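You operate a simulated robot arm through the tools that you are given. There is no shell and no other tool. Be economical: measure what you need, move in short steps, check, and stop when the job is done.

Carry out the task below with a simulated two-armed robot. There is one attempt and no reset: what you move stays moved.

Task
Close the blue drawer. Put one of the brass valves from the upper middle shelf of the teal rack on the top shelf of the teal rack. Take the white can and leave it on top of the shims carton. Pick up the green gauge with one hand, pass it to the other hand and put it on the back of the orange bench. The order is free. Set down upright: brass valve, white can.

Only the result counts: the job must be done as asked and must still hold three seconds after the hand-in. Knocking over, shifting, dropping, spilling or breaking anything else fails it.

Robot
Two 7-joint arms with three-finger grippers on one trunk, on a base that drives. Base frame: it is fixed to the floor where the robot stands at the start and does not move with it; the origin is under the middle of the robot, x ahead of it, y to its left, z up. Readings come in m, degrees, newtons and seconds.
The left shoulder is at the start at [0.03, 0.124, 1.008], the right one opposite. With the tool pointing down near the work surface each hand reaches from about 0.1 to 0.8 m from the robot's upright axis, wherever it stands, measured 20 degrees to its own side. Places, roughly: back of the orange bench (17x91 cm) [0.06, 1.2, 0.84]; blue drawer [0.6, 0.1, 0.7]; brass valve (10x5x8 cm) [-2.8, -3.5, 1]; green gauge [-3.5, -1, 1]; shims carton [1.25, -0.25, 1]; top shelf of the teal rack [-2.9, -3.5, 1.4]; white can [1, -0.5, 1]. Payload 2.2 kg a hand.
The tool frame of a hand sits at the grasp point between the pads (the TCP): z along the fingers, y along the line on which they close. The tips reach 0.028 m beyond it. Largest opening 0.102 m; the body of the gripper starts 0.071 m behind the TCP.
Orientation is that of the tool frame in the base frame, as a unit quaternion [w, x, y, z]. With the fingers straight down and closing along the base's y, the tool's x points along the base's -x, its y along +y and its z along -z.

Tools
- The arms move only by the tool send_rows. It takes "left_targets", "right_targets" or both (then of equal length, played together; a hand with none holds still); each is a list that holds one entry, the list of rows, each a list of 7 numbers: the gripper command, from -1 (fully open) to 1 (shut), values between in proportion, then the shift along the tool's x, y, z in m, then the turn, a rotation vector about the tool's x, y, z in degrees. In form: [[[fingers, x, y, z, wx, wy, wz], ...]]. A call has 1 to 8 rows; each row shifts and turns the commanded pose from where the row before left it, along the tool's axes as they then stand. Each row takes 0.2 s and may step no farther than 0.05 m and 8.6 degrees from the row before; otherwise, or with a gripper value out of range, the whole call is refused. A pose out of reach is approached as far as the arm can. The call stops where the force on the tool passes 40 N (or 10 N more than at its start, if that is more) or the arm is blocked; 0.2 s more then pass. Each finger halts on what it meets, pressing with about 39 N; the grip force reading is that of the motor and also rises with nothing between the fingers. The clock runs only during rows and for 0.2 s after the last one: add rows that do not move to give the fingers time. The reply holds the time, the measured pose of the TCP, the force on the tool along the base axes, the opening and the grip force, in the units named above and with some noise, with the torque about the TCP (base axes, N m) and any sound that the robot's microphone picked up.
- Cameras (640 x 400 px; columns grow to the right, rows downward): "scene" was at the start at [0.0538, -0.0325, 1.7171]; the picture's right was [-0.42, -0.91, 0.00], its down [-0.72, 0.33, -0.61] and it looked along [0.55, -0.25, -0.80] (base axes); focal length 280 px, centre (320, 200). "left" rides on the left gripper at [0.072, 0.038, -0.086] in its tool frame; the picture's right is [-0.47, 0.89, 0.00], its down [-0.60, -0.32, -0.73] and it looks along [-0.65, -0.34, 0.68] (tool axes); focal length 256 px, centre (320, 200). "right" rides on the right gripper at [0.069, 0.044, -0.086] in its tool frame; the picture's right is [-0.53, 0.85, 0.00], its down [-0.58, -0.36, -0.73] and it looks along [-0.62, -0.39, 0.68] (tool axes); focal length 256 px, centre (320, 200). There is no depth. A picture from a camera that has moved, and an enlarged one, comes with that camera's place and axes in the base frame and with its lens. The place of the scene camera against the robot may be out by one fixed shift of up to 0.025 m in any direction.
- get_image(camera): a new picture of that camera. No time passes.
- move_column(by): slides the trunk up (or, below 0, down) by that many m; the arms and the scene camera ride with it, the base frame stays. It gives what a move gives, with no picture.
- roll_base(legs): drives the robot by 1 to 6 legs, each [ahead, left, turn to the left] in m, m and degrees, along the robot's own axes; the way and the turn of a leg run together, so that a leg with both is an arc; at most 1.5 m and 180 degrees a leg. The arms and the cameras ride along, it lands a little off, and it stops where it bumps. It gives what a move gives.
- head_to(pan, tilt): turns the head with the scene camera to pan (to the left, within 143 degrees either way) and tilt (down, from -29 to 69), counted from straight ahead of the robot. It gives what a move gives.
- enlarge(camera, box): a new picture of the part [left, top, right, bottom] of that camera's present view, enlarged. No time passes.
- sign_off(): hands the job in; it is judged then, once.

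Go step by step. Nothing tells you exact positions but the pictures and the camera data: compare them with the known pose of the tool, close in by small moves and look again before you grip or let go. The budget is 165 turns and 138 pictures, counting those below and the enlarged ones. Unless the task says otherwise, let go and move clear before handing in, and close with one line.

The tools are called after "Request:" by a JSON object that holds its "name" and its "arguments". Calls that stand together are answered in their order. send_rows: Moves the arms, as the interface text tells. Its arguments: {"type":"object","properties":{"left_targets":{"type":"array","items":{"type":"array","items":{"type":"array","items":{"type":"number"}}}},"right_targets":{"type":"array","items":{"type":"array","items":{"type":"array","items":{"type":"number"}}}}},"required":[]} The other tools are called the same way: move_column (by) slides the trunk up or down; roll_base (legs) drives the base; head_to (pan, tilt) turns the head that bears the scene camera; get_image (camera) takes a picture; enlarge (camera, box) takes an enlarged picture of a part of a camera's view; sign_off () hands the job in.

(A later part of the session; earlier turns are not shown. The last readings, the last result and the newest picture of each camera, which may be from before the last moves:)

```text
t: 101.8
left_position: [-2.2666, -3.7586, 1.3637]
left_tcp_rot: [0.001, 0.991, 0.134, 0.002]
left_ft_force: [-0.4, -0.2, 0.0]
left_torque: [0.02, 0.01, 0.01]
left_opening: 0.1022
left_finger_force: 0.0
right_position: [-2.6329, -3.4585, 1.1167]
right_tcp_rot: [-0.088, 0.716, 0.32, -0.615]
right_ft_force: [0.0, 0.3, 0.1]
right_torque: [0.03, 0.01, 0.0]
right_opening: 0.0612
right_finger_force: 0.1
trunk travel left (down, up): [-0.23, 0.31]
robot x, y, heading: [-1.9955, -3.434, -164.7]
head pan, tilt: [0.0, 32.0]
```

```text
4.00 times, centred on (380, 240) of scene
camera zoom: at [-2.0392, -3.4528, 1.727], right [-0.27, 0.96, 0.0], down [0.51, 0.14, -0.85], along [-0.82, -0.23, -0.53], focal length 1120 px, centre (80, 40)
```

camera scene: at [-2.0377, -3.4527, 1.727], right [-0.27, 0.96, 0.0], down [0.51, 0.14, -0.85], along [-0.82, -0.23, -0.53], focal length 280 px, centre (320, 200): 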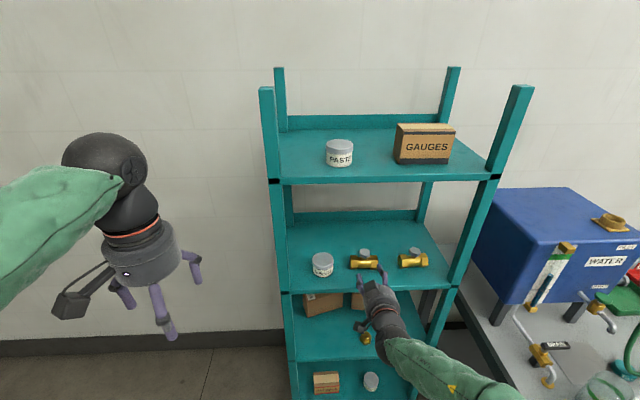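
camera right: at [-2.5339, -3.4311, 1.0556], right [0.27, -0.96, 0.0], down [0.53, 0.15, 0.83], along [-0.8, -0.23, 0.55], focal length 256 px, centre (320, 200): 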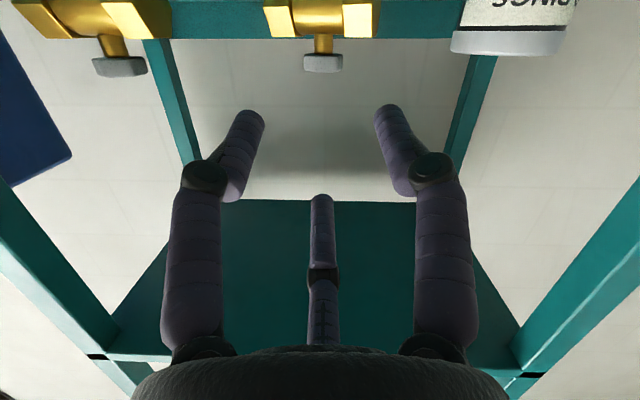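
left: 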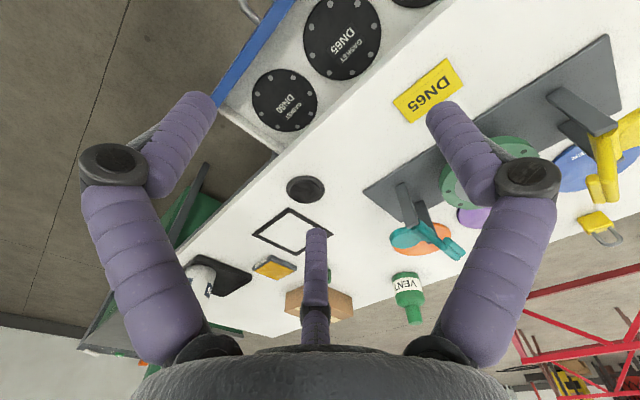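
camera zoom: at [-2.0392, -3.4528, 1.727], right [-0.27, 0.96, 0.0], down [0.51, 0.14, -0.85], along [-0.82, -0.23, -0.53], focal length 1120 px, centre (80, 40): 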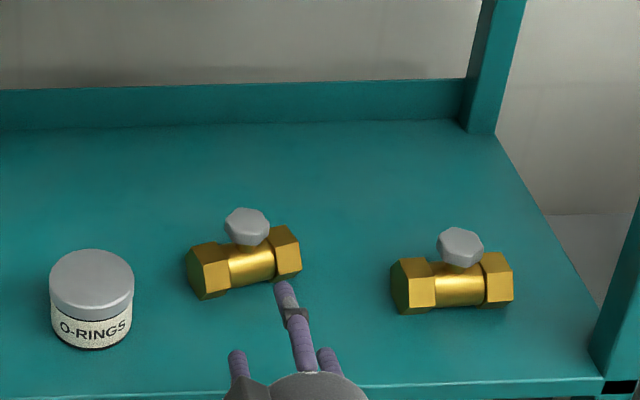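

The valve is still upright, with its knob now at about (-2.80,-3.511,1.082). With the hand rolled so the jaws straddle the knob level, I'll approach again in stages.

Request:
{"name": "send_rows", "arguments": {"right_targets": [[[-0.1, -0.004, -0.001, 0.04, 0, 0, 0], [-0.1, -0.004, -0.001, 0.035, 0, 0, 0], [-0.1, -0.003, 0, 0.025, 0, 0, 0], [-0.1, 0, 0, 0, 0, 0, 0]]]}}

Request:
{"name": "get_image", "arguments": {"camera": "right"}}

Request:
{"name": "enlarge", "arguments": {"camera": "scene", "box": [300, 190, 460, 290]}}

```text
t: 102.8
left_position: [-2.266, -3.7585, 1.3652]
left_tcp_rot: [0.0, 0.991, 0.134, 0.002]
left_ft_force: [-0.6, 0.0, 0.6]
left_torque: [-0.02, 0.0, 0.04]
left_opening: 0.1019
left_finger_force: 0.0
right_position: [-2.7278, -3.4904, 1.1048]
right_tcp_rot: [-0.088, 0.716, 0.318, -0.615]
right_ft_force: [-0.5, -0.5, 0.4]
right_torque: [0.02, 0.01, 0.0]
right_opening: 0.056
right_finger_force: 0.0
trunk travel left (down, up): [-0.23, 0.31]
robot x, y, heading: [-1.9944, -3.433, -164.5]
head pan, tilt: [0.0, 32.0]
```

```text
76 pictures are left
camera right: at [-2.6285, -3.4621, 1.043], right [0.27, -0.96, 0.0], down [0.53, 0.15, 0.83], along [-0.8, -0.22, 0.56], focal length 256 px, centre (320, 200)
```

right: 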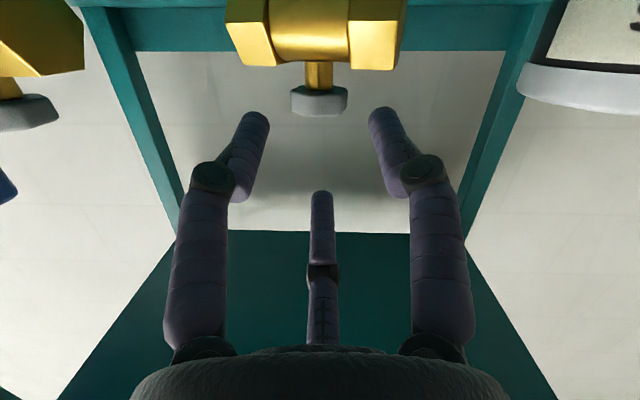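

```text
4.00 times, centred on (380, 240) of scene
camera zoom: at [-2.038, -3.4523, 1.727], right [-0.27, 0.96, 0.0], down [0.51, 0.14, -0.85], along [-0.82, -0.23, -0.53], focal length 1120 px, centre (80, 40)
```

zoom: 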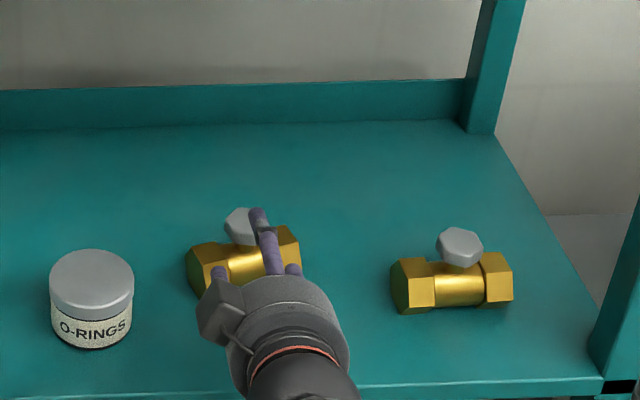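

Request:
{"name": "send_rows", "arguments": {"right_targets": [[[-0.1, -0.0013, -0.0036, 0.02, 0, 0, 0], [-0.1, 0, 0, 0.02, 0, 0, 0], [-0.1, 0, 0, 0.012, 0, 0, 0], [-0.1, 0, 0, 0, 0, 0, 0]]]}}

Request:
{"name": "get_image", "arguments": {"camera": "right"}}

Request:
{"name": "enlarge", "arguments": {"camera": "scene", "box": [300, 190, 460, 290]}}

```text
t: 103.8
left_position: [-2.2664, -3.7589, 1.3642]
left_tcp_rot: [0.0, 0.991, 0.133, 0.001]
left_ft_force: [-0.3, 0.1, -0.7]
left_torque: [0.0, 0.02, 0.0]
left_opening: 0.1021
left_finger_force: 0.0
right_position: [-2.7786, -3.5013, 1.094]
right_tcp_rot: [-0.088, 0.717, 0.318, -0.615]
right_ft_force: [0.1, -0.2, -0.3]
right_torque: [0.02, 0.0, -0.01]
right_opening: 0.0561
right_finger_force: 0.1
trunk travel left (down, up): [-0.23, 0.31]
robot x, y, heading: [-1.9952, -3.4362, -164.4]
head pan, tilt: [0.0, 32.0]
```

```text
74 pictures are left
camera right: at [-2.6788, -3.4742, 1.0333], right [0.27, -0.96, 0.0], down [0.53, 0.15, 0.83], along [-0.8, -0.22, 0.55], focal length 256 px, centre (320, 200)
```

right: 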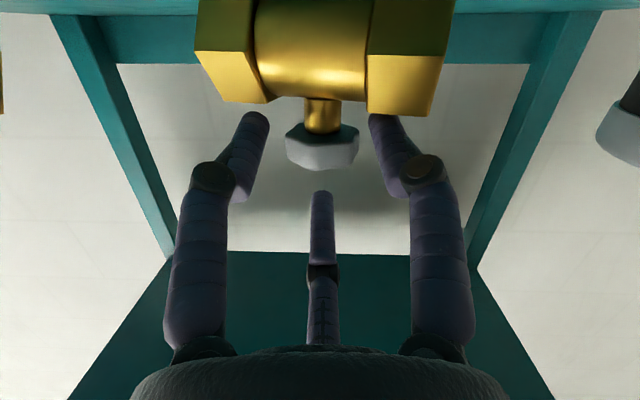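

```text
4.00 times, centred on (380, 240) of scene
camera zoom: at [-2.0389, -3.4527, 1.727], right [-0.27, 0.96, 0.0], down [0.51, 0.14, -0.85], along [-0.82, -0.23, -0.53], focal length 1120 px, centre (80, 40)
```

zoom: 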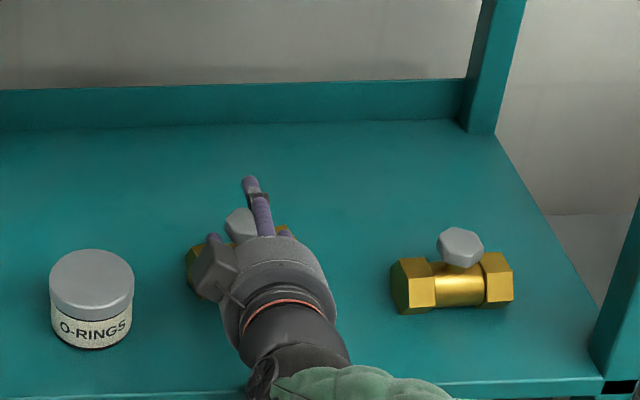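

Request:
{"name": "send_rows", "arguments": {"right_targets": [[[-0.1, 0, 0, 0.01, 0, 0, 0], [0.1, 0, 0, 0, 0, 0, 0], [0.3, 0, 0, 0, 0, 0, 0], [0.3, 0, 0, 0, 0, 0, 0]]]}}

Request:
{"name": "get_image", "arguments": {"camera": "right"}}

```text
t: 104.3
left_position: [-2.2605, -3.756, 1.3662]
left_tcp_rot: [0.001, 0.991, 0.134, -0.001]
left_ft_force: [1.0, -0.2, -0.1]
left_torque: [0.05, 0.0, 0.01]
left_opening: 0.102
left_finger_force: 0.0
right_position: [-2.7809, -3.5017, 1.096]
right_tcp_rot: [-0.087, 0.716, 0.318, -0.615]
right_ft_force: [28.7, 8.2, 17.5]
right_torque: [1.39, -3.94, -0.27]
right_opening: 0.0463
right_finger_force: 0.1
trunk travel left (down, up): [-0.23, 0.31]
robot x, y, heading: [-1.994, -3.4324, -164.6]
head pan, tilt: [0.0, 32.0]
stopped in row 2 (right hand): the force on the tool passed its limit at 45 N (the readings are from after the stop); the commanded pose is now the measured one
```

```text
72 pictures are left
camera right: at [-2.6819, -3.4751, 1.0353], right [0.27, -0.96, 0.0], down [0.53, 0.16, 0.83], along [-0.8, -0.23, 0.56], focal length 256 px, centre (320, 200)
```

right: 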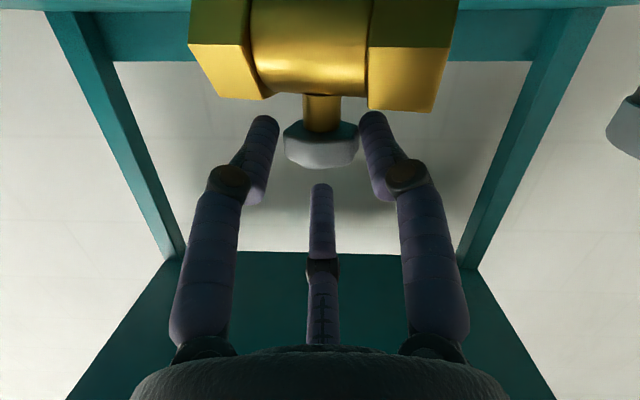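

The hand stopped at 45 N, and the torque shows the camera under the wrist hit the shelf lip. The valve didn't move. I'll back out and pitch the hand steeper (about 43° down), which lifts the camera clear.

Request:
{"name": "send_rows", "arguments": {"right_targets": [[[-0.1, 0, 0, -0.03, 0, 0, 0], [-0.1, 0, 0, -0.03, 0, 0, 0], [-0.1, 0, 0, 0, -3.98, 6.36, 0], [-0.1, 0, 0, 0, -3.98, 6.36, 0], [-0.1, 0, 0, 0, -3.98, 6.36, 0], [-0.1, 0, 0, 0, -3.98, 6.36, 0], [-0.1, -0.0315, -0.0181, 0, 0, 0, 0], [-0.1, 0, 0, 0, 0, 0, 0]]]}}

Request:
{"name": "get_image", "arguments": {"camera": "right"}}

Request:
{"name": "get_image", "arguments": {"camera": "scene"}}

```text
t: 106.1
left_position: [-2.2668, -3.7568, 1.3653]
left_tcp_rot: [0.0, 0.991, 0.134, 0.001]
left_ft_force: [0.4, 0.1, 0.1]
left_torque: [-0.01, 0.0, 0.0]
left_opening: 0.1019
left_finger_force: 0.1
right_position: [-2.7535, -3.495, 1.1323]
right_tcp_rot: [-0.055, 0.84, 0.373, -0.391]
right_ft_force: [1.0, 0.5, -0.7]
right_torque: [-0.02, 0.0, -0.01]
right_opening: 0.0564
right_finger_force: 0.0
trunk travel left (down, up): [-0.23, 0.31]
robot x, y, heading: [-1.9934, -3.4356, -164.6]
head pan, tilt: [0.0, 32.0]
```

```text
71 pictures are left
camera right: at [-2.6385, -3.4634, 1.1306], right [0.27, -0.96, 0.0], down [0.06, 0.02, 1.0], along [-0.96, -0.27, 0.06], focal length 256 px, centre (320, 200)
```

right: 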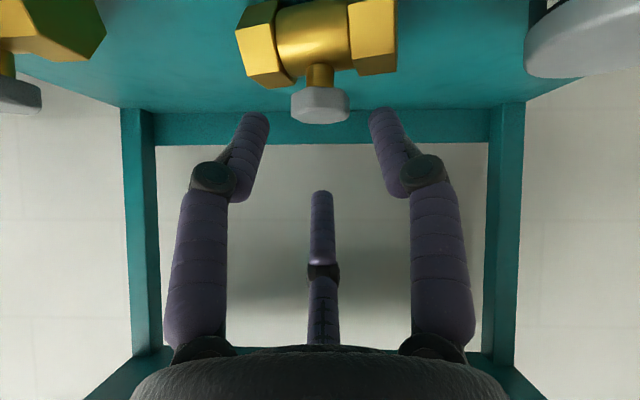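

```text
70 pictures are left
camera scene: at [-2.0377, -3.4521, 1.727], right [-0.27, 0.96, 0.0], down [0.51, 0.14, -0.85], along [-0.82, -0.23, -0.53], focal length 280 px, centre (320, 200)
```

scene: 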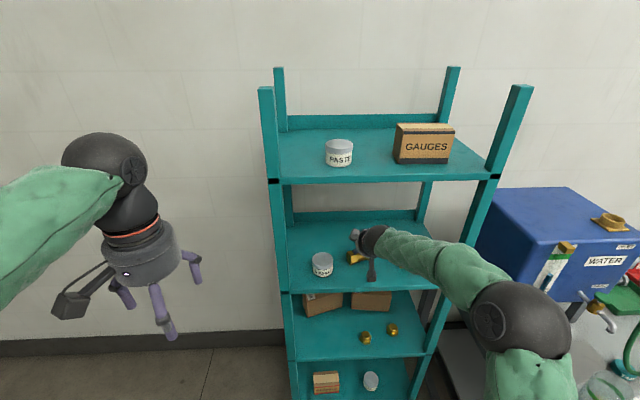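

Request:
{"name": "send_rows", "arguments": {"right_targets": [[[-0.1, 0.0017, 0.001, 0.025, 0, 0, 0], [-0.1, 0, 0, 0.02, 0, 0, 0], [-0.1, 0, 0, 0.01, 0, 0, 0], [-0.1, 0, 0, 0, 0, 0, 0]]]}}

Request:
{"name": "get_image", "arguments": {"camera": "right"}}

```text
t: 107.1
left_position: [-2.2642, -3.7584, 1.3656]
left_tcp_rot: [0.001, 0.991, 0.134, 0.0]
left_ft_force: [0.5, 0.2, -0.3]
left_torque: [0.0, 0.0, 0.01]
left_opening: 0.1017
left_finger_force: 0.1
right_position: [-2.7896, -3.5069, 1.0979]
right_tcp_rot: [-0.056, 0.838, 0.372, -0.395]
right_ft_force: [0.0, -1.8, 11.2]
right_torque: [-0.11, 0.04, 0.02]
right_opening: 0.057
right_finger_force: 0.0
trunk travel left (down, up): [-0.23, 0.31]
robot x, y, heading: [-1.9942, -3.4364, -164.8]
head pan, tilt: [0.0, 32.0]
```

```text
69 pictures are left
camera right: at [-2.6756, -3.4751, 1.0953], right [0.27, -0.96, 0.0], down [0.06, 0.02, 1.0], along [-0.96, -0.27, 0.07], focal length 256 px, centre (320, 200)
```

right: 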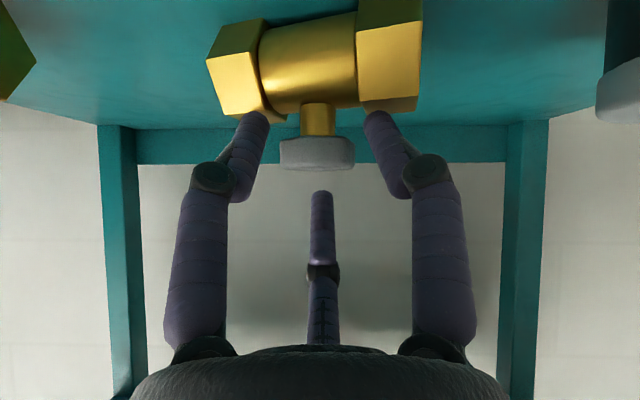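

The fingertips lightly touch the valve body (11 N) and the knob sits between the jaws. I'll ease back 4 mm and close.

Request:
{"name": "send_rows", "arguments": {"right_targets": [[[-0.1, 0, 0, -0.004, 0, 0, 0], [0.1, 0, 0, 0, 0, 0, 0], [0.4, 0, 0, 0, 0, 0, 0], [1, 0, 0, 0, 0, 0, 0], [1, 0, 0, 0, 0, 0, 0], [1, 0, 0, 0, 0, 0, 0]]]}}

Request:
{"name": "get_image", "arguments": {"camera": "right"}}

```text
t: 108.5
left_position: [-2.2661, -3.7588, 1.3652]
left_tcp_rot: [0.0, 0.991, 0.135, 0.0]
left_ft_force: [0.1, -0.2, 0.8]
left_torque: [0.01, -0.01, -0.03]
left_opening: 0.1018
left_finger_force: 0.0
right_position: [-2.7869, -3.5057, 1.0962]
right_tcp_rot: [-0.056, 0.84, 0.373, -0.391]
right_ft_force: [0.8, 0.0, 1.7]
right_torque: [-0.24, -0.1, 0.03]
right_opening: 0.0341
right_finger_force: 38.7
trunk travel left (down, up): [-0.23, 0.31]
robot x, y, heading: [-1.9938, -3.4353, -164.4]
head pan, tilt: [0.0, 32.0]
```

```text
68 pictures are left
camera right: at [-2.6725, -3.4739, 1.0947], right [0.27, -0.96, 0.0], down [0.06, 0.02, 1.0], along [-0.96, -0.27, 0.06], focal length 256 px, centre (320, 200)
```

right: 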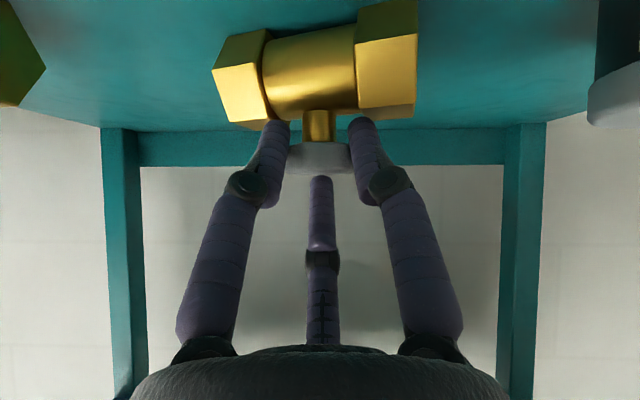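

Gripped at 34 mm, about the knob's width. I'll lift 3 cm straight up and check.

Request:
{"name": "send_rows", "arguments": {"right_targets": [[[1, -0.0093, -0.0058, -0.0103, 0, 0, 0], [1, -0.0093, -0.0058, -0.0103, 0, 0, 0], [1, 0, 0, 0, 0, 0, 0]]]}}

Request:
{"name": "get_image", "arguments": {"camera": "right"}}

Request:
{"name": "enlarge", "arguments": {"camera": "scene", "box": [290, 190, 450, 290]}}

```text
t: 109.3
left_position: [-2.2667, -3.7576, 1.3641]
left_tcp_rot: [0.0, 0.991, 0.134, 0.0]
left_ft_force: [0.0, -0.5, 0.0]
left_torque: [0.0, 0.01, 0.01]
left_opening: 0.1018
left_finger_force: 0.0
right_position: [-2.7878, -3.5055, 1.1243]
right_tcp_rot: [-0.056, 0.839, 0.373, -0.391]
right_ft_force: [-0.3, -0.7, -3.4]
right_torque: [0.03, -0.03, 0.0]
right_opening: 0.0344
right_finger_force: 38.6
trunk travel left (down, up): [-0.23, 0.31]
robot x, y, heading: [-1.998, -3.4354, -164.4]
head pan, tilt: [0.0, 32.0]
```

```text
67 pictures are left
camera right: at [-2.6735, -3.4741, 1.1243], right [0.27, -0.96, 0.0], down [0.06, 0.02, 1.0], along [-0.96, -0.27, 0.06], focal length 256 px, centre (320, 200)
```

right: 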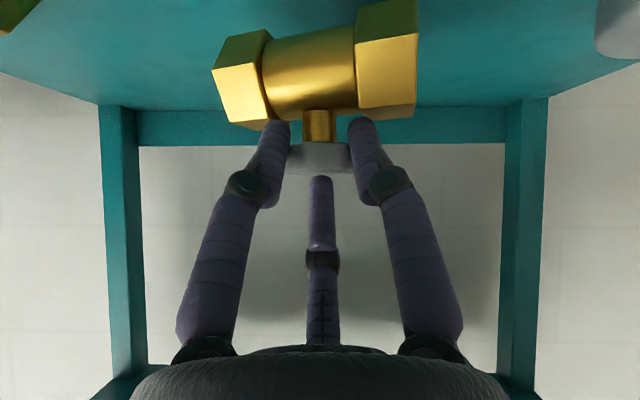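

```text
4.00 times, centred on (370, 240) of scene
camera zoom: at [-2.0387, -3.4525, 1.7269], right [-0.27, 0.96, 0.0], down [0.51, 0.14, -0.85], along [-0.82, -0.23, -0.53], focal length 1120 px, centre (120, 40)
```

zoom: 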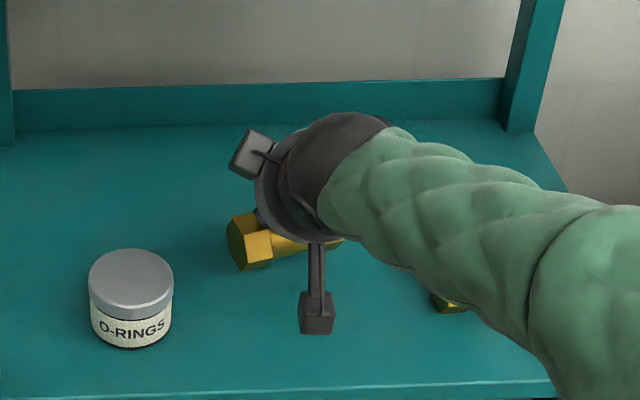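

It's held level and the weight shows in the force. I'll back out of the rack, then raise the trunk fully.

Request:
{"name": "roll_base", "arguments": {"legs": [[-0.3, 0, 0]]}}

Request:
{"name": "move_column", "arguments": {"by": 0.3}}

Request:
{"name": "get_image", "arguments": {"camera": "scene"}}

Request:
{"name": "get_image", "arguments": {"camera": "right"}}

```text
t: 111.4
left_position: [-1.9803, -3.6781, 1.3654]
left_tcp_rot: [-0.001, 0.991, 0.134, 0.0]
left_ft_force: [0.0, 0.0, -0.4]
left_torque: [0.02, 0.05, 0.0]
left_opening: 0.1017
left_finger_force: 0.1
right_position: [-2.5009, -3.4264, 1.127]
right_tcp_rot: [-0.056, 0.839, 0.373, -0.392]
right_ft_force: [0.3, -0.6, -3.8]
right_torque: [0.01, -0.02, -0.02]
right_opening: 0.0342
right_finger_force: 39.3
trunk travel left (down, up): [-0.23, 0.31]
robot x, y, heading: [-1.7116, -3.3561, -164.7]
head pan, tilt: [0.0, 32.0]
```

```text
t: 114.4
left_position: [-1.9798, -3.6795, 1.6649]
left_tcp_rot: [0.0, 0.991, 0.132, 0.001]
left_ft_force: [0.5, 0.0, -0.1]
left_torque: [0.0, 0.0, -0.03]
left_opening: 0.1019
left_finger_force: 0.0
right_position: [-2.5025, -3.4265, 1.4254]
right_tcp_rot: [-0.055, 0.84, 0.372, -0.391]
right_ft_force: [0.7, -0.5, -4.4]
right_torque: [0.01, -0.07, 0.0]
right_opening: 0.0341
right_finger_force: 39.0
trunk travel left (down, up): [-0.53, 0.01]
robot x, y, heading: [-1.7089, -3.3577, -164.4]
head pan, tilt: [0.0, 32.0]
```

```text
65 pictures are left
camera scene: at [-1.7529, -3.3735, 2.0268], right [-0.27, 0.96, 0.0], down [0.51, 0.14, -0.85], along [-0.82, -0.23, -0.53], focal length 280 px, centre (320, 200)
```

scene: 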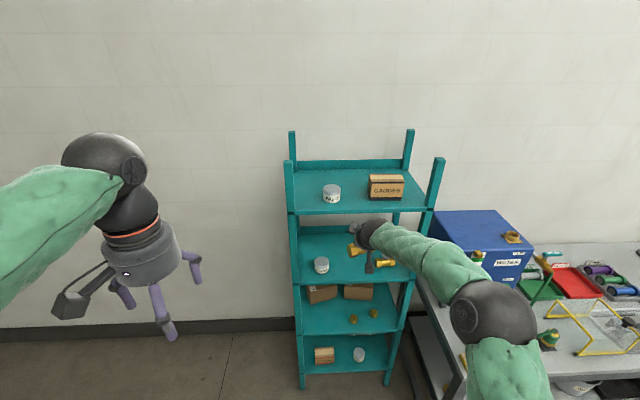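

```text
64 pictures are left
camera right: at [-2.3878, -3.3942, 1.4242], right [0.27, -0.96, 0.0], down [0.06, 0.02, 1.0], along [-0.96, -0.27, 0.06], focal length 256 px, centre (320, 200)
```

right: 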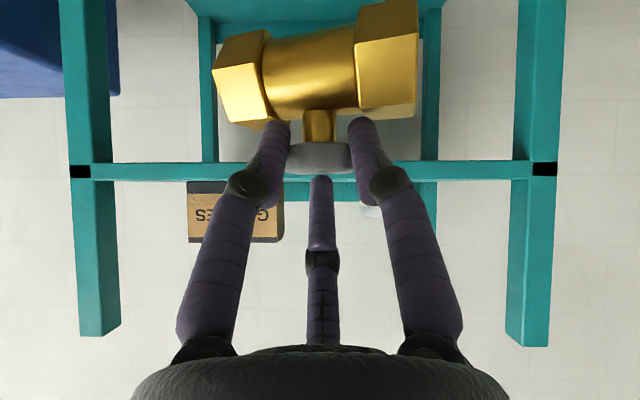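

Request:
{"name": "enlarge", "arguments": {"camera": "scene", "box": [280, 130, 450, 230]}}

Request:
{"name": "enlarge", "arguments": {"camera": "right", "box": [160, 140, 460, 260]}}

```text
3.76 times, centred on (365, 180) of scene
camera zoom: at [-1.7529, -3.3735, 2.0268], right [-0.27, 0.96, 0.0], down [0.51, 0.14, -0.85], along [-0.82, -0.23, -0.53], focal length 1054 px, centre (151, 275)
```

zoom: 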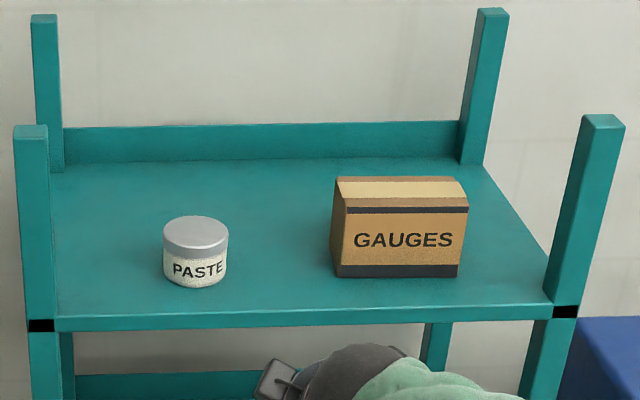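

```text
2.13 times, centred on (310, 200) of right
camera zoom: at [-2.3878, -3.3942, 1.4242], right [0.27, -0.96, 0.0], down [0.06, 0.02, 1.0], along [-0.96, -0.27, 0.06], focal length 546 px, centre (341, 200)
```

zoom: 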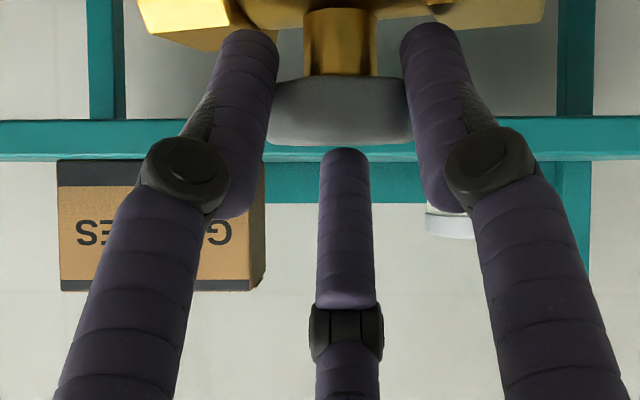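

The gap is centred laterally right where the hand is (about 12 cm wide, shelf top ≈1.418). I'll pull the arm in, raise the valve above shelf level, and undo its ~20° yaw.

Request:
{"name": "send_rows", "arguments": {"right_targets": [[[1, 0.0234, 0.0146, -0.029, 0, 0, 0], [1, 0.0234, 0.0146, -0.029, 0, 0, 0], [1, 0.0234, 0.0146, -0.029, 0, 0, 0], [1, -0.0227, -0.0142, -0.0253, 0, 0, 0], [1, -0.0227, -0.0142, -0.0253, 0, 0, 0], [1, -0.0227, -0.0142, -0.0253, 0, 0, 0]]]}}

Request:
{"name": "send_rows", "arguments": {"right_targets": [[[1, 0, 0, 0, 4.12, 2.57, 4.59], [1, 0, 0, 0, 4.12, 2.57, 4.59], [1, 0, 0, 0, 4.12, 2.57, 4.59], [1, 0, 0, 0, 0, 0, 0]]]}}

Request:
{"name": "get_image", "arguments": {"camera": "scene"}}

Request:
{"name": "get_image", "arguments": {"camera": "right"}}

```text
t: 115.8
left_position: [-1.9802, -3.6784, 1.6662]
left_tcp_rot: [-0.001, 0.991, 0.133, 0.002]
left_ft_force: [0.0, 0.9, -0.2]
left_torque: [-0.04, 0.01, -0.04]
left_opening: 0.102
left_finger_force: 0.0
right_position: [-2.387, -3.3938, 1.5362]
right_tcp_rot: [-0.054, 0.84, 0.372, -0.391]
right_ft_force: [0.4, 0.3, -3.6]
right_torque: [0.02, -0.04, -0.01]
right_opening: 0.034
right_finger_force: 39.0
trunk travel left (down, up): [-0.53, 0.01]
robot x, y, heading: [-1.7116, -3.3546, -164.8]
head pan, tilt: [0.0, 32.0]
```

```text
t: 116.8
left_position: [-1.9803, -3.6782, 1.6637]
left_tcp_rot: [0.0, 0.991, 0.133, 0.001]
left_ft_force: [-0.8, -0.6, -0.2]
left_torque: [0.03, 0.02, -0.03]
left_opening: 0.1018
left_finger_force: 0.1
right_position: [-2.3869, -3.3929, 1.5356]
right_tcp_rot: [-0.123, 0.892, 0.22, -0.375]
right_ft_force: [0.7, -0.6, -2.6]
right_torque: [0.04, -0.07, 0.0]
right_opening: 0.0341
right_finger_force: 38.7
trunk travel left (down, up): [-0.53, 0.01]
robot x, y, heading: [-1.7114, -3.3557, -164.5]
head pan, tilt: [0.0, 32.0]
```

```text
61 pictures are left
camera scene: at [-1.7523, -3.3731, 2.027], right [-0.27, 0.96, 0.0], down [0.51, 0.14, -0.85], along [-0.82, -0.23, -0.53], focal length 280 px, centre (320, 200)
```

scene: 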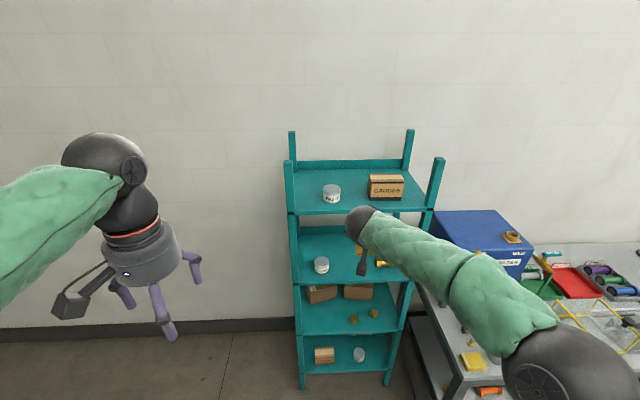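

```text
60 pictures are left
camera right: at [-2.2682, -3.4024, 1.5349], right [-0.08, -1.0, 0.0], down [0.06, 0.0, 1.0], along [-0.99, 0.08, 0.06], focal length 256 px, centre (320, 200)
```

right: 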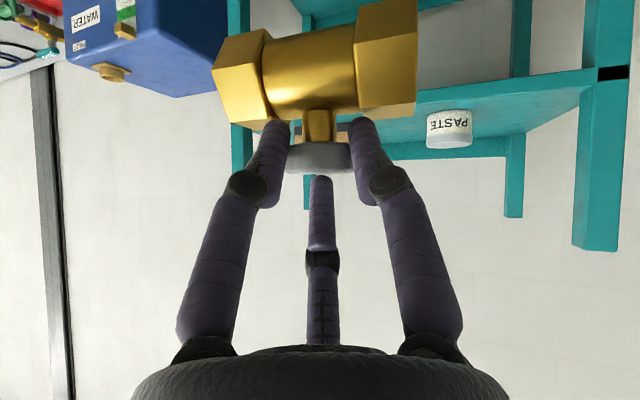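

Request:
{"name": "roll_base", "arguments": {"legs": [[0.23, 0, 0]]}}

Request:
{"name": "enlarge", "arguments": {"camera": "scene", "box": [260, 110, 480, 260]}}

Request:
{"name": "get_image", "arguments": {"camera": "right"}}

```text
t: 118.5
left_position: [-2.2011, -3.7388, 1.6658]
left_tcp_rot: [0.001, 0.991, 0.133, 0.0]
left_ft_force: [-1.0, 0.8, 0.8]
left_torque: [-0.01, 0.01, -0.02]
left_opening: 0.1019
left_finger_force: 0.0
right_position: [-2.6083, -3.4518, 1.5365]
right_tcp_rot: [-0.124, 0.892, 0.221, -0.375]
right_ft_force: [0.3, -0.6, -3.4]
right_torque: [0.01, -0.02, 0.01]
right_opening: 0.0342
right_finger_force: 39.2
trunk travel left (down, up): [-0.53, 0.01]
robot x, y, heading: [-1.9322, -3.4161, -164.7]
head pan, tilt: [0.0, 32.0]
```

```text
2.67 times, centred on (370, 185) of scene
camera zoom: at [-1.9735, -3.4339, 2.027], right [-0.26, 0.96, 0.0], down [0.51, 0.14, -0.85], along [-0.82, -0.22, -0.53], focal length 747 px, centre (187, 240)
```

zoom: 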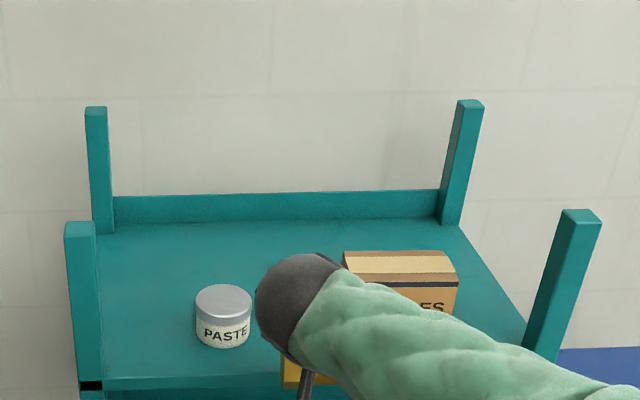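

```text
58 pictures are left
camera right: at [-2.4895, -3.4621, 1.5352], right [-0.08, -1.0, 0.0], down [0.06, 0.0, 1.0], along [-0.99, 0.08, 0.06], focal length 256 px, centre (320, 200)
```

right: 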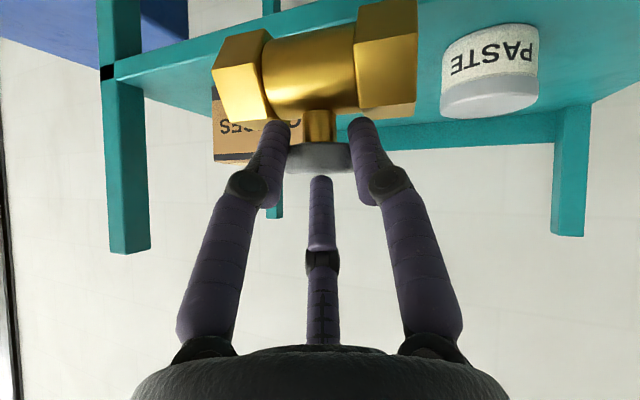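

Request:
{"name": "send_rows", "arguments": {"right_targets": [[[1, -0.0284, -0.0008, 0.0258, 0, 0, 0], [1, -0.0284, -0.0008, 0.0258, 0, 0, 0], [1, -0.0283, -0.0008, 0.0259, 0, 0, 0], [1, 0, 0, 0, 0, 0, 0]]]}}

Request:
{"name": "get_image", "arguments": {"camera": "right"}}

Request:
{"name": "enlarge", "arguments": {"camera": "scene", "box": [260, 150, 440, 270]}}

```text
t: 119.5
left_position: [-2.2015, -3.7386, 1.6666]
left_tcp_rot: [0.0, 0.991, 0.132, 0.0]
left_ft_force: [0.2, -0.1, -0.3]
left_torque: [0.0, 0.02, 0.02]
left_opening: 0.1022
left_finger_force: 0.1
right_position: [-2.7177, -3.4863, 1.5365]
right_tcp_rot: [-0.123, 0.892, 0.219, -0.377]
right_ft_force: [0.2, 0.5, -3.6]
right_torque: [0.0, 0.0, 0.01]
right_opening: 0.0342
right_finger_force: 38.9
trunk travel left (down, up): [-0.53, 0.01]
robot x, y, heading: [-1.9305, -3.4175, -164.8]
head pan, tilt: [0.0, 32.0]
```

```text
57 pictures are left
camera right: at [-2.5986, -3.4969, 1.5362], right [-0.08, -1.0, 0.0], down [0.06, 0.0, 1.0], along [-0.99, 0.08, 0.06], focal length 256 px, centre (320, 200)
```

right: 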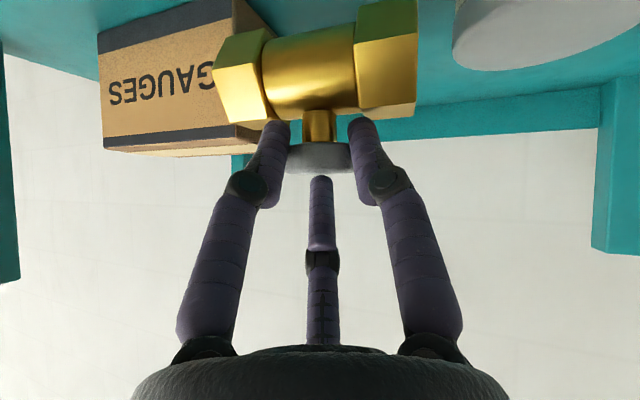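

```text
3.33 times, centred on (350, 210) of scene
camera zoom: at [-1.9727, -3.4334, 2.0271], right [-0.26, 0.96, 0.0], down [0.51, 0.14, -0.85], along [-0.82, -0.22, -0.53], focal length 934 px, centre (220, 167)
```

zoom: 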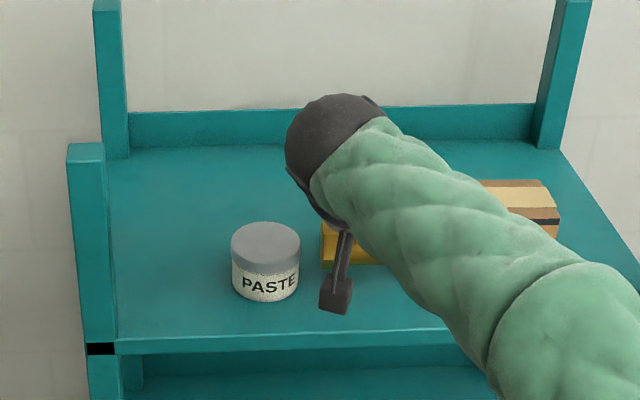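

Request:
{"name": "send_rows", "arguments": {"right_targets": [[[1, 0.0073, 0.0002, 0.0079, 0, 0, 0], [1, 0.0061, 0.0039, 0.0069, 0, 0, 0], [1, 0, 0, 0, 0, 0, 0]]]}}

Request:
{"name": "send_rows", "arguments": {"right_targets": [[[1, 0.0025, 0.0015, 0.0028, 0, 0, 0], [1, 0, 0, 0, 0, 0, 0]]]}}

Request:
{"name": "get_image", "arguments": {"camera": "right"}}

```text
t: 120.3
left_position: [-2.2028, -3.7399, 1.6644]
left_tcp_rot: [0.0, 0.991, 0.132, 0.001]
left_ft_force: [-0.6, -1.1, -0.7]
left_torque: [0.0, -0.03, -0.05]
left_opening: 0.1022
left_finger_force: 0.1
right_position: [-2.7201, -3.4834, 1.5164]
right_tcp_rot: [-0.123, 0.892, 0.221, -0.375]
right_ft_force: [-0.2, 0.1, -3.4]
right_torque: [0.0, -0.05, -0.01]
right_opening: 0.0341
right_finger_force: 39.2
trunk travel left (down, up): [-0.53, 0.01]
robot x, y, heading: [-1.9312, -3.4215, -164.8]
head pan, tilt: [0.0, 32.0]
```

```text
t: 120.9
left_position: [-2.2032, -3.7387, 1.6655]
left_tcp_rot: [-0.001, 0.991, 0.132, 0.001]
left_ft_force: [0.1, 0.1, -0.5]
left_torque: [-0.03, 0.04, 0.01]
left_opening: 0.102
left_finger_force: 0.1
right_position: [-2.7196, -3.4834, 1.5125]
right_tcp_rot: [-0.124, 0.892, 0.22, -0.375]
right_ft_force: [-0.3, -0.1, -4.3]
right_torque: [-0.03, -0.08, -0.02]
right_opening: 0.0341
right_finger_force: 39.1
trunk travel left (down, up): [-0.53, 0.01]
robot x, y, heading: [-1.9305, -3.4173, -164.8]
head pan, tilt: [0.0, 32.0]
```

```text
55 pictures are left
camera right: at [-2.6011, -3.4936, 1.5109], right [-0.08, -1.0, 0.0], down [0.06, 0.0, 1.0], along [-0.99, 0.08, 0.06], focal length 256 px, centre (320, 200)
```

right: 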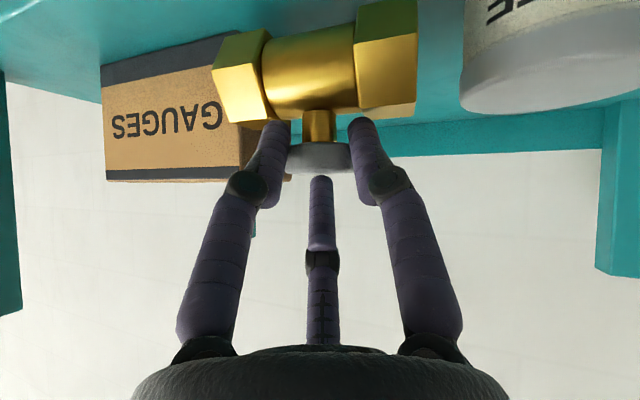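

Clearances to the box and jar look fine. I'll step down until contact.

Request:
{"name": "send_rows", "arguments": {"right_targets": [[[1, 0.0018, 0.0012, 0.0021, 0, 0, 0], [1, 0.0018, 0.0012, 0.0021, 0, 0, 0], [1, 0, 0, 0, 0, 0, 0]]]}}

Request:
{"name": "send_rows", "arguments": {"right_targets": [[[1, 0.0012, 0.0008, 0.0014, 0, 0, 0], [1, 0.0012, 0.0008, 0.0014, 0, 0, 0], [1, 0, 0, 0, 0, 0, 0]]]}}

```text
t: 121.7
left_position: [-2.2022, -3.7394, 1.6646]
left_tcp_rot: [0.0, 0.991, 0.132, 0.001]
left_ft_force: [-0.2, -0.3, -0.5]
left_torque: [0.01, 0.03, 0.01]
left_opening: 0.1021
left_finger_force: 0.0
right_position: [-2.7193, -3.4843, 1.5047]
right_tcp_rot: [-0.124, 0.892, 0.22, -0.376]
right_ft_force: [0.6, -1.0, -4.4]
right_torque: [0.02, -0.07, -0.03]
right_opening: 0.0343
right_finger_force: 38.7
trunk travel left (down, up): [-0.53, 0.01]
robot x, y, heading: [-1.9328, -3.4124, -164.8]
head pan, tilt: [0.0, 32.0]
```

```text
t: 122.5
left_position: [-2.203, -3.7399, 1.6648]
left_tcp_rot: [0.0, 0.991, 0.133, 0.001]
left_ft_force: [-0.3, -0.1, 0.2]
left_torque: [0.0, -0.01, 0.03]
left_opening: 0.1018
left_finger_force: 0.1
right_position: [-2.7206, -3.4838, 1.5023]
right_tcp_rot: [-0.123, 0.892, 0.22, -0.376]
right_ft_force: [-0.6, 0.0, -4.0]
right_torque: [-0.02, -0.04, 0.01]
right_opening: 0.034
right_finger_force: 39.1
trunk travel left (down, up): [-0.53, 0.01]
robot x, y, heading: [-1.9304, -3.4159, -164.8]
head pan, tilt: [0.0, 32.0]
```

Request:
{"name": "send_rows", "arguments": {"right_targets": [[[1, 0.0012, 0.0008, 0.0014, 0, 0, 0], [1, 0.0012, 0.0008, 0.0014, 0, 0, 0], [1, 0, 0, 0, 0, 0, 0]]]}}

Request:
{"name": "send_rows", "arguments": {"right_targets": [[[1, 0.0012, 0.0008, 0.0014, 0, 0, 0], [1, 0.0012, 0.0008, 0.0014, 0, 0, 0], [1, 0, 0, 0, 0, 0, 0]]]}}

Request:
{"name": "get_image", "arguments": {"camera": "right"}}

```text
t: 123.3
left_position: [-2.2033, -3.7385, 1.6638]
left_tcp_rot: [0.001, 0.991, 0.132, 0.002]
left_ft_force: [0.2, -0.2, 0.5]
left_torque: [0.03, 0.01, 0.01]
left_opening: 0.1021
left_finger_force: 0.0
right_position: [-2.7207, -3.4843, 1.4982]
right_tcp_rot: [-0.123, 0.892, 0.221, -0.375]
right_ft_force: [0.2, -0.6, -3.1]
right_torque: [-0.02, -0.1, 0.0]
right_opening: 0.0341
right_finger_force: 38.7
trunk travel left (down, up): [-0.53, 0.01]
robot x, y, heading: [-1.9319, -3.4162, -164.6]
head pan, tilt: [0.0, 32.0]
```

```text
t: 124.1
left_position: [-2.2024, -3.74, 1.6652]
left_tcp_rot: [0.0, 0.991, 0.133, 0.0]
left_ft_force: [0.6, 0.6, -0.2]
left_torque: [0.02, 0.01, -0.03]
left_opening: 0.1017
left_finger_force: 0.0
right_position: [-2.7205, -3.4833, 1.4967]
right_tcp_rot: [-0.122, 0.891, 0.22, -0.377]
right_ft_force: [-1.2, -0.2, 2.8]
right_torque: [-0.37, 0.14, -0.02]
right_opening: 0.0342
right_finger_force: 38.9
trunk travel left (down, up): [-0.53, 0.01]
robot x, y, heading: [-1.9309, -3.4146, -164.8]
head pan, tilt: [0.0, 32.0]
```

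```text
54 pictures are left
camera right: at [-2.6015, -3.4936, 1.4946], right [-0.08, -1.0, 0.01], down [0.07, 0.0, 1.0], along [-0.99, 0.08, 0.07], focal length 256 px, centre (320, 200)
```

right: 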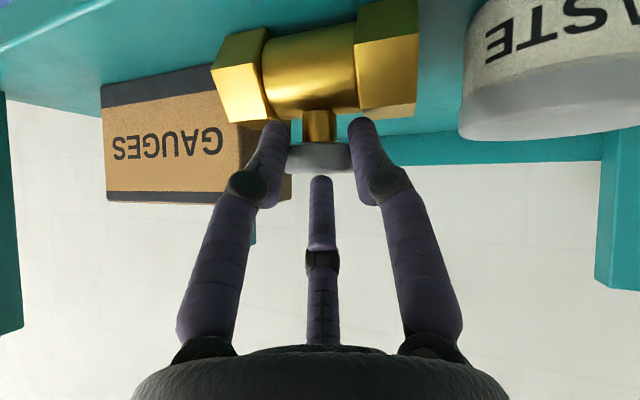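

It has touched down. I'll open modestly and back out along the tool axis.

Request:
{"name": "send_rows", "arguments": {"right_targets": [[[1, 0.0006, 0.0004, 0.0007, 0, 0, 0], [0.3, 0, 0, 0, 0, 0, 0], [0.0, 0, 0, 0, 0, 0, 0], [-0.05, 0, 0, 0, 0, 0, 0], [-0.05, 0, 0, 0, 0, 0, 0]]]}}

Request:
{"name": "get_image", "arguments": {"camera": "right"}}

```text
t: 125.3
left_position: [-2.2021, -3.7387, 1.6648]
left_tcp_rot: [0.0, 0.991, 0.132, -0.001]
left_ft_force: [-0.1, 0.1, -0.7]
left_torque: [-0.01, -0.03, -0.01]
left_opening: 0.1021
left_finger_force: 0.1
right_position: [-2.72, -3.4839, 1.4955]
right_tcp_rot: [-0.123, 0.891, 0.22, -0.378]
right_ft_force: [0.8, -0.4, 10.9]
right_torque: [-0.41, -0.09, 0.21]
right_opening: 0.0532
right_finger_force: 5.4
trunk travel left (down, up): [-0.53, 0.01]
robot x, y, heading: [-1.9356, -3.4165, -165.0]
head pan, tilt: [0.0, 32.0]
```

```text
53 pictures are left
camera right: at [-2.6005, -3.4934, 1.4937], right [-0.08, -1.0, 0.0], down [0.07, 0.0, 1.0], along [-0.99, 0.08, 0.06], focal length 256 px, centre (320, 200)
```

right: 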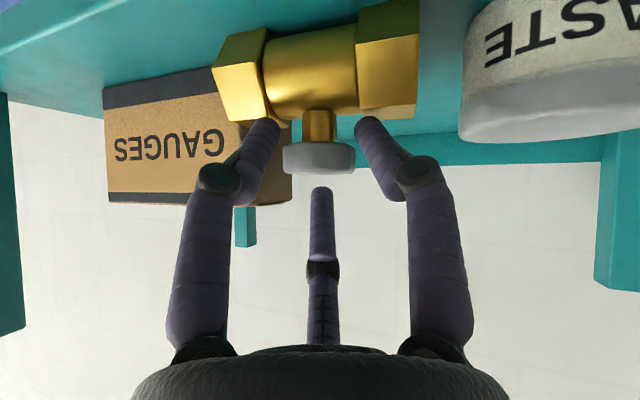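

Request:
{"name": "send_rows", "arguments": {"right_targets": [[[-0.05, 0, 0, -0.008, 0, 0, 0], [-0.05, 0, 0, -0.012, 0, 0, 0], [-0.05, 0, 0, -0.02, 0, 0, 0], [-0.05, 0, 0, -0.03, 0, 0, 0], [-0.05, 0, 0, -0.04, 0, 0, 0]]]}}

Request:
{"name": "get_image", "arguments": {"camera": "right"}}

```text
t: 126.5
left_position: [-2.2, -3.7383, 1.666]
left_tcp_rot: [0.0, 0.991, 0.132, -0.001]
left_ft_force: [1.0, -0.4, -0.1]
left_torque: [-0.01, 0.02, 0.06]
left_opening: 0.102
left_finger_force: 0.0
right_position: [-2.6363, -3.4899, 1.5696]
right_tcp_rot: [-0.123, 0.892, 0.22, -0.376]
right_ft_force: [0.9, -0.5, -0.7]
right_torque: [0.0, 0.03, 0.02]
right_opening: 0.0534
right_finger_force: 0.0
trunk travel left (down, up): [-0.53, 0.01]
robot x, y, heading: [-1.9328, -3.4172, -164.7]
head pan, tilt: [0.0, 32.0]
```

```text
52 pictures are left
camera right: at [-2.5183, -3.5006, 1.5685], right [-0.08, -1.0, 0.0], down [0.06, 0.0, 1.0], along [-0.99, 0.08, 0.06], focal length 256 px, centre (320, 200)
```

right: 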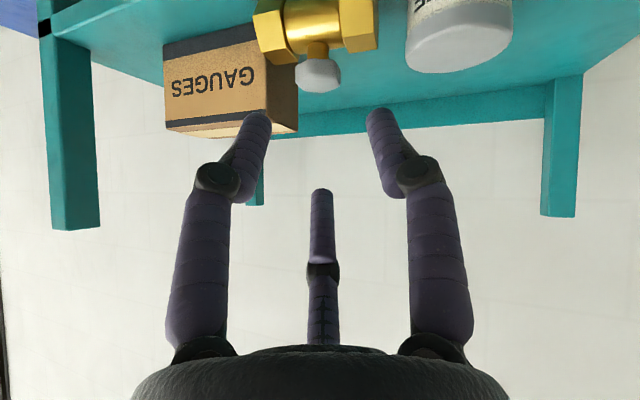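

Request:
{"name": "roll_base", "arguments": {"legs": [[-0.45, 0, 0]]}}

Request:
{"name": "enlarge", "arguments": {"camera": "scene", "box": [260, 110, 460, 290]}}

```text
t: 129.2
left_position: [-1.7702, -3.6209, 1.6648]
left_tcp_rot: [0.0, 0.991, 0.134, 0.001]
left_ft_force: [0.7, -0.3, 0.3]
left_torque: [-0.02, 0.0, 0.0]
left_opening: 0.102
left_finger_force: 0.0
right_position: [-2.2079, -3.3762, 1.5683]
right_tcp_rot: [-0.124, 0.891, 0.221, -0.376]
right_ft_force: [0.0, 0.2, 0.0]
right_torque: [0.0, 0.01, 0.0]
right_opening: 0.0537
right_finger_force: 0.0
trunk travel left (down, up): [-0.53, 0.01]
robot x, y, heading: [-1.5008, -3.2992, -164.5]
head pan, tilt: [0.0, 32.0]
```

```text
2.22 times, centred on (360, 200) of scene
camera zoom: at [-1.5429, -3.3157, 2.027], right [-0.27, 0.96, 0.0], down [0.51, 0.14, -0.85], along [-0.82, -0.23, -0.53], focal length 622 px, centre (231, 200)
```

zoom: 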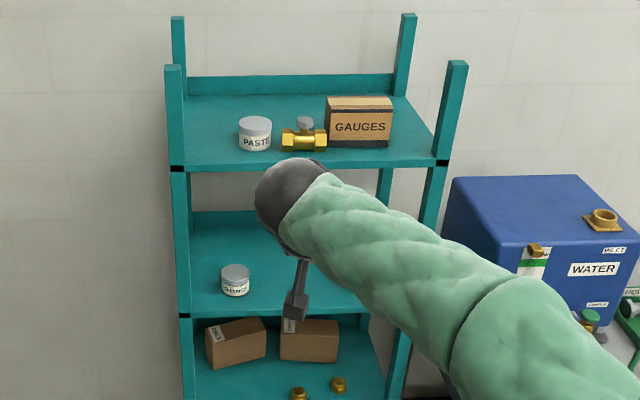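

The valve stands upright on the top shelf. Next I'll go along the wall bench to the green gauge near (-3.5,-1).

Request:
{"name": "roll_base", "arguments": {"legs": [[0, -1.35, 0], [0, -1.3, 0]]}}

Request:
{"name": "head_to", "arguments": {"pan": 0, "tilt": 38}}

Request:
{"name": "get_image", "arguments": {"camera": "scene"}}

```text
t: 142.1
left_position: [-2.4788, -1.0694, 1.6646]
left_tcp_rot: [0.0, 0.991, 0.135, 0.001]
left_ft_force: [-0.4, -0.4, -0.1]
left_torque: [-0.04, 0.0, 0.0]
left_opening: 0.102
left_finger_force: 0.1
right_position: [-2.9158, -0.8217, 1.5677]
right_tcp_rot: [-0.122, 0.891, 0.222, -0.376]
right_ft_force: [0.3, 0.3, -0.3]
right_torque: [0.0, -0.02, 0.0]
right_opening: 0.0535
right_finger_force: 0.0
trunk travel left (down, up): [-0.53, 0.01]
robot x, y, heading: [-2.2132, -0.7476, -164.5]
head pan, tilt: [0.0, 32.0]
```

```text
t: 142.8
left_position: [-2.4796, -1.0687, 1.6644]
left_tcp_rot: [0.0, 0.991, 0.134, 0.001]
left_ft_force: [-0.2, -0.1, -0.5]
left_torque: [0.03, 0.0, -0.02]
left_opening: 0.1017
left_finger_force: 0.0
right_position: [-2.9179, -0.8209, 1.5686]
right_tcp_rot: [-0.123, 0.891, 0.222, -0.376]
right_ft_force: [-0.5, -0.1, 0.1]
right_torque: [0.0, 0.02, 0.0]
right_opening: 0.0537
right_finger_force: 0.0
trunk travel left (down, up): [-0.53, 0.01]
robot x, y, heading: [-2.2093, -0.749, -164.8]
head pan, tilt: [0.0, 38.0]
```

```text
50 pictures are left
camera scene: at [-2.2481, -0.7623, 2.0178], right [-0.27, 0.96, 0.0], down [0.59, 0.16, -0.79], along [-0.76, -0.21, -0.62], focal length 280 px, centre (320, 200)
```

scene: 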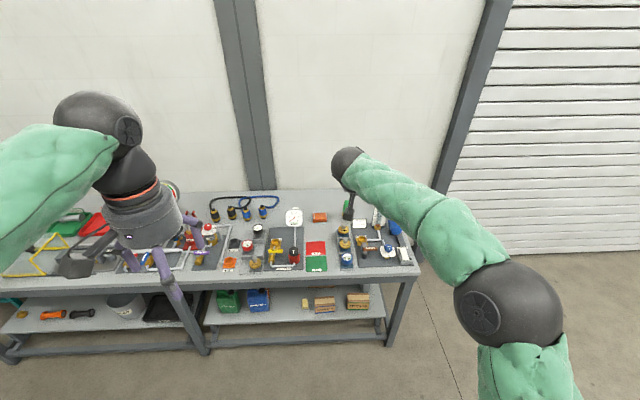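

Request:
{"name": "enlarge", "arguments": {"camera": "scene", "box": [180, 180, 430, 300]}}

```text
2.56 times, centred on (305, 240) of scene
camera zoom: at [-2.2481, -0.7623, 2.0178], right [-0.27, 0.96, 0.0], down [0.59, 0.16, -0.79], along [-0.76, -0.21, -0.62], focal length 717 px, centre (358, 98)
```

zoom: 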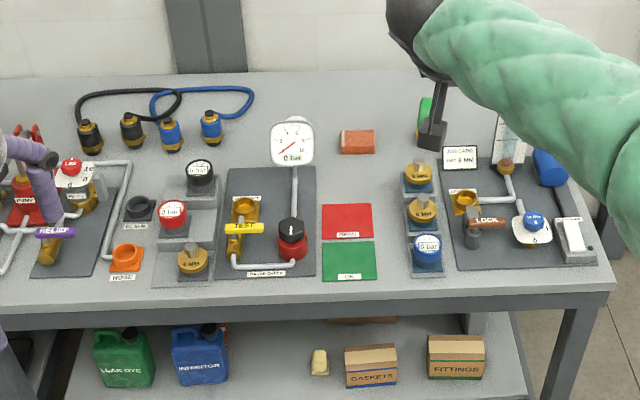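

A green item is hidden behind my right hand. I'll retract that hand and turn it back to pointing down.

Request:
{"name": "send_rows", "arguments": {"right_targets": [[[-1, 0.0292, 0.0022, -0.0273, 0, 0, 0], [-1, 0.0292, 0.0022, -0.0273, 0, 0, 0], [-1, 0.0292, 0.0022, -0.0273, 0, 0, 0], [-1, 0.0292, 0.0022, -0.0273, 0, 0, 0], [-1, 0, 0, 0, 0, 0, 8], [-1, 0, 0, 0, 0, 0, 8], [-1, 0, 0, 0, 0, 0, 8], [-1, 0, 0, 0, 0, 0, 8]]]}}

Request:
{"name": "send_rows", "arguments": {"right_targets": [[[-1, 0, -0.02, 0, 0, 7.8, 0], [-1, 0, -0.02, 0, 0, 7.8, 0], [-1, 0, -0.02, 0, 0, 7.8, 0], [-1, 0, -0.02, 0, 0, 7.8, 0], [-1, 0, -0.02, 0, 0, 7.8, 0], [-1, 0, -0.02, 0, 0, 7.8, -6.7], [-1, 0, 0, 0, 0, 0, -6.7], [-1, 0, 0, 0, 0, 0, -6.7]]]}}

Request:
{"name": "enlarge", "arguments": {"camera": "scene", "box": [200, 170, 440, 290]}}

```text
t: 144.6
left_position: [-2.4794, -1.0692, 1.6651]
left_tcp_rot: [0.0, 0.991, 0.134, 0.001]
left_ft_force: [-0.5, 0.2, -0.2]
left_torque: [0.03, 0.01, -0.02]
left_opening: 0.1019
left_finger_force: 0.0
right_position: [-2.7634, -0.7781, 1.569]
right_tcp_rot: [-0.014, 0.918, -0.033, -0.395]
right_ft_force: [-0.2, -0.6, -0.3]
right_torque: [-0.02, 0.0, -0.04]
right_opening: 0.1016
right_finger_force: 0.1
trunk travel left (down, up): [-0.53, 0.01]
robot x, y, heading: [-2.2091, -0.7456, -164.5]
head pan, tilt: [0.0, 38.0]
```

```text
refused: row 6 steps farther than a row can; nothing moved
```

```text
2.67 times, centred on (320, 230) of scene
camera zoom: at [-2.2488, -0.7631, 2.0177], right [-0.27, 0.96, 0.0], down [0.59, 0.16, -0.79], along [-0.76, -0.21, -0.62], focal length 747 px, centre (320, 120)
```

zoom: 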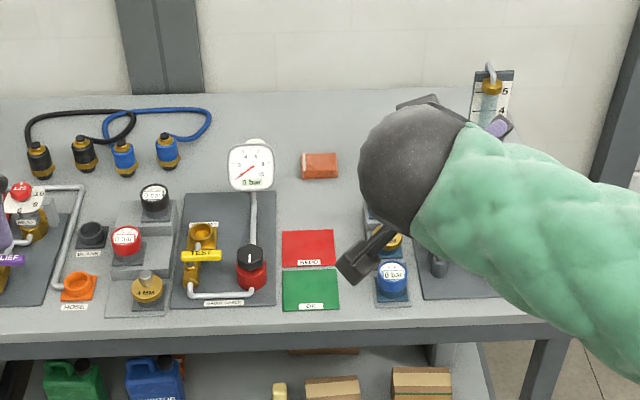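

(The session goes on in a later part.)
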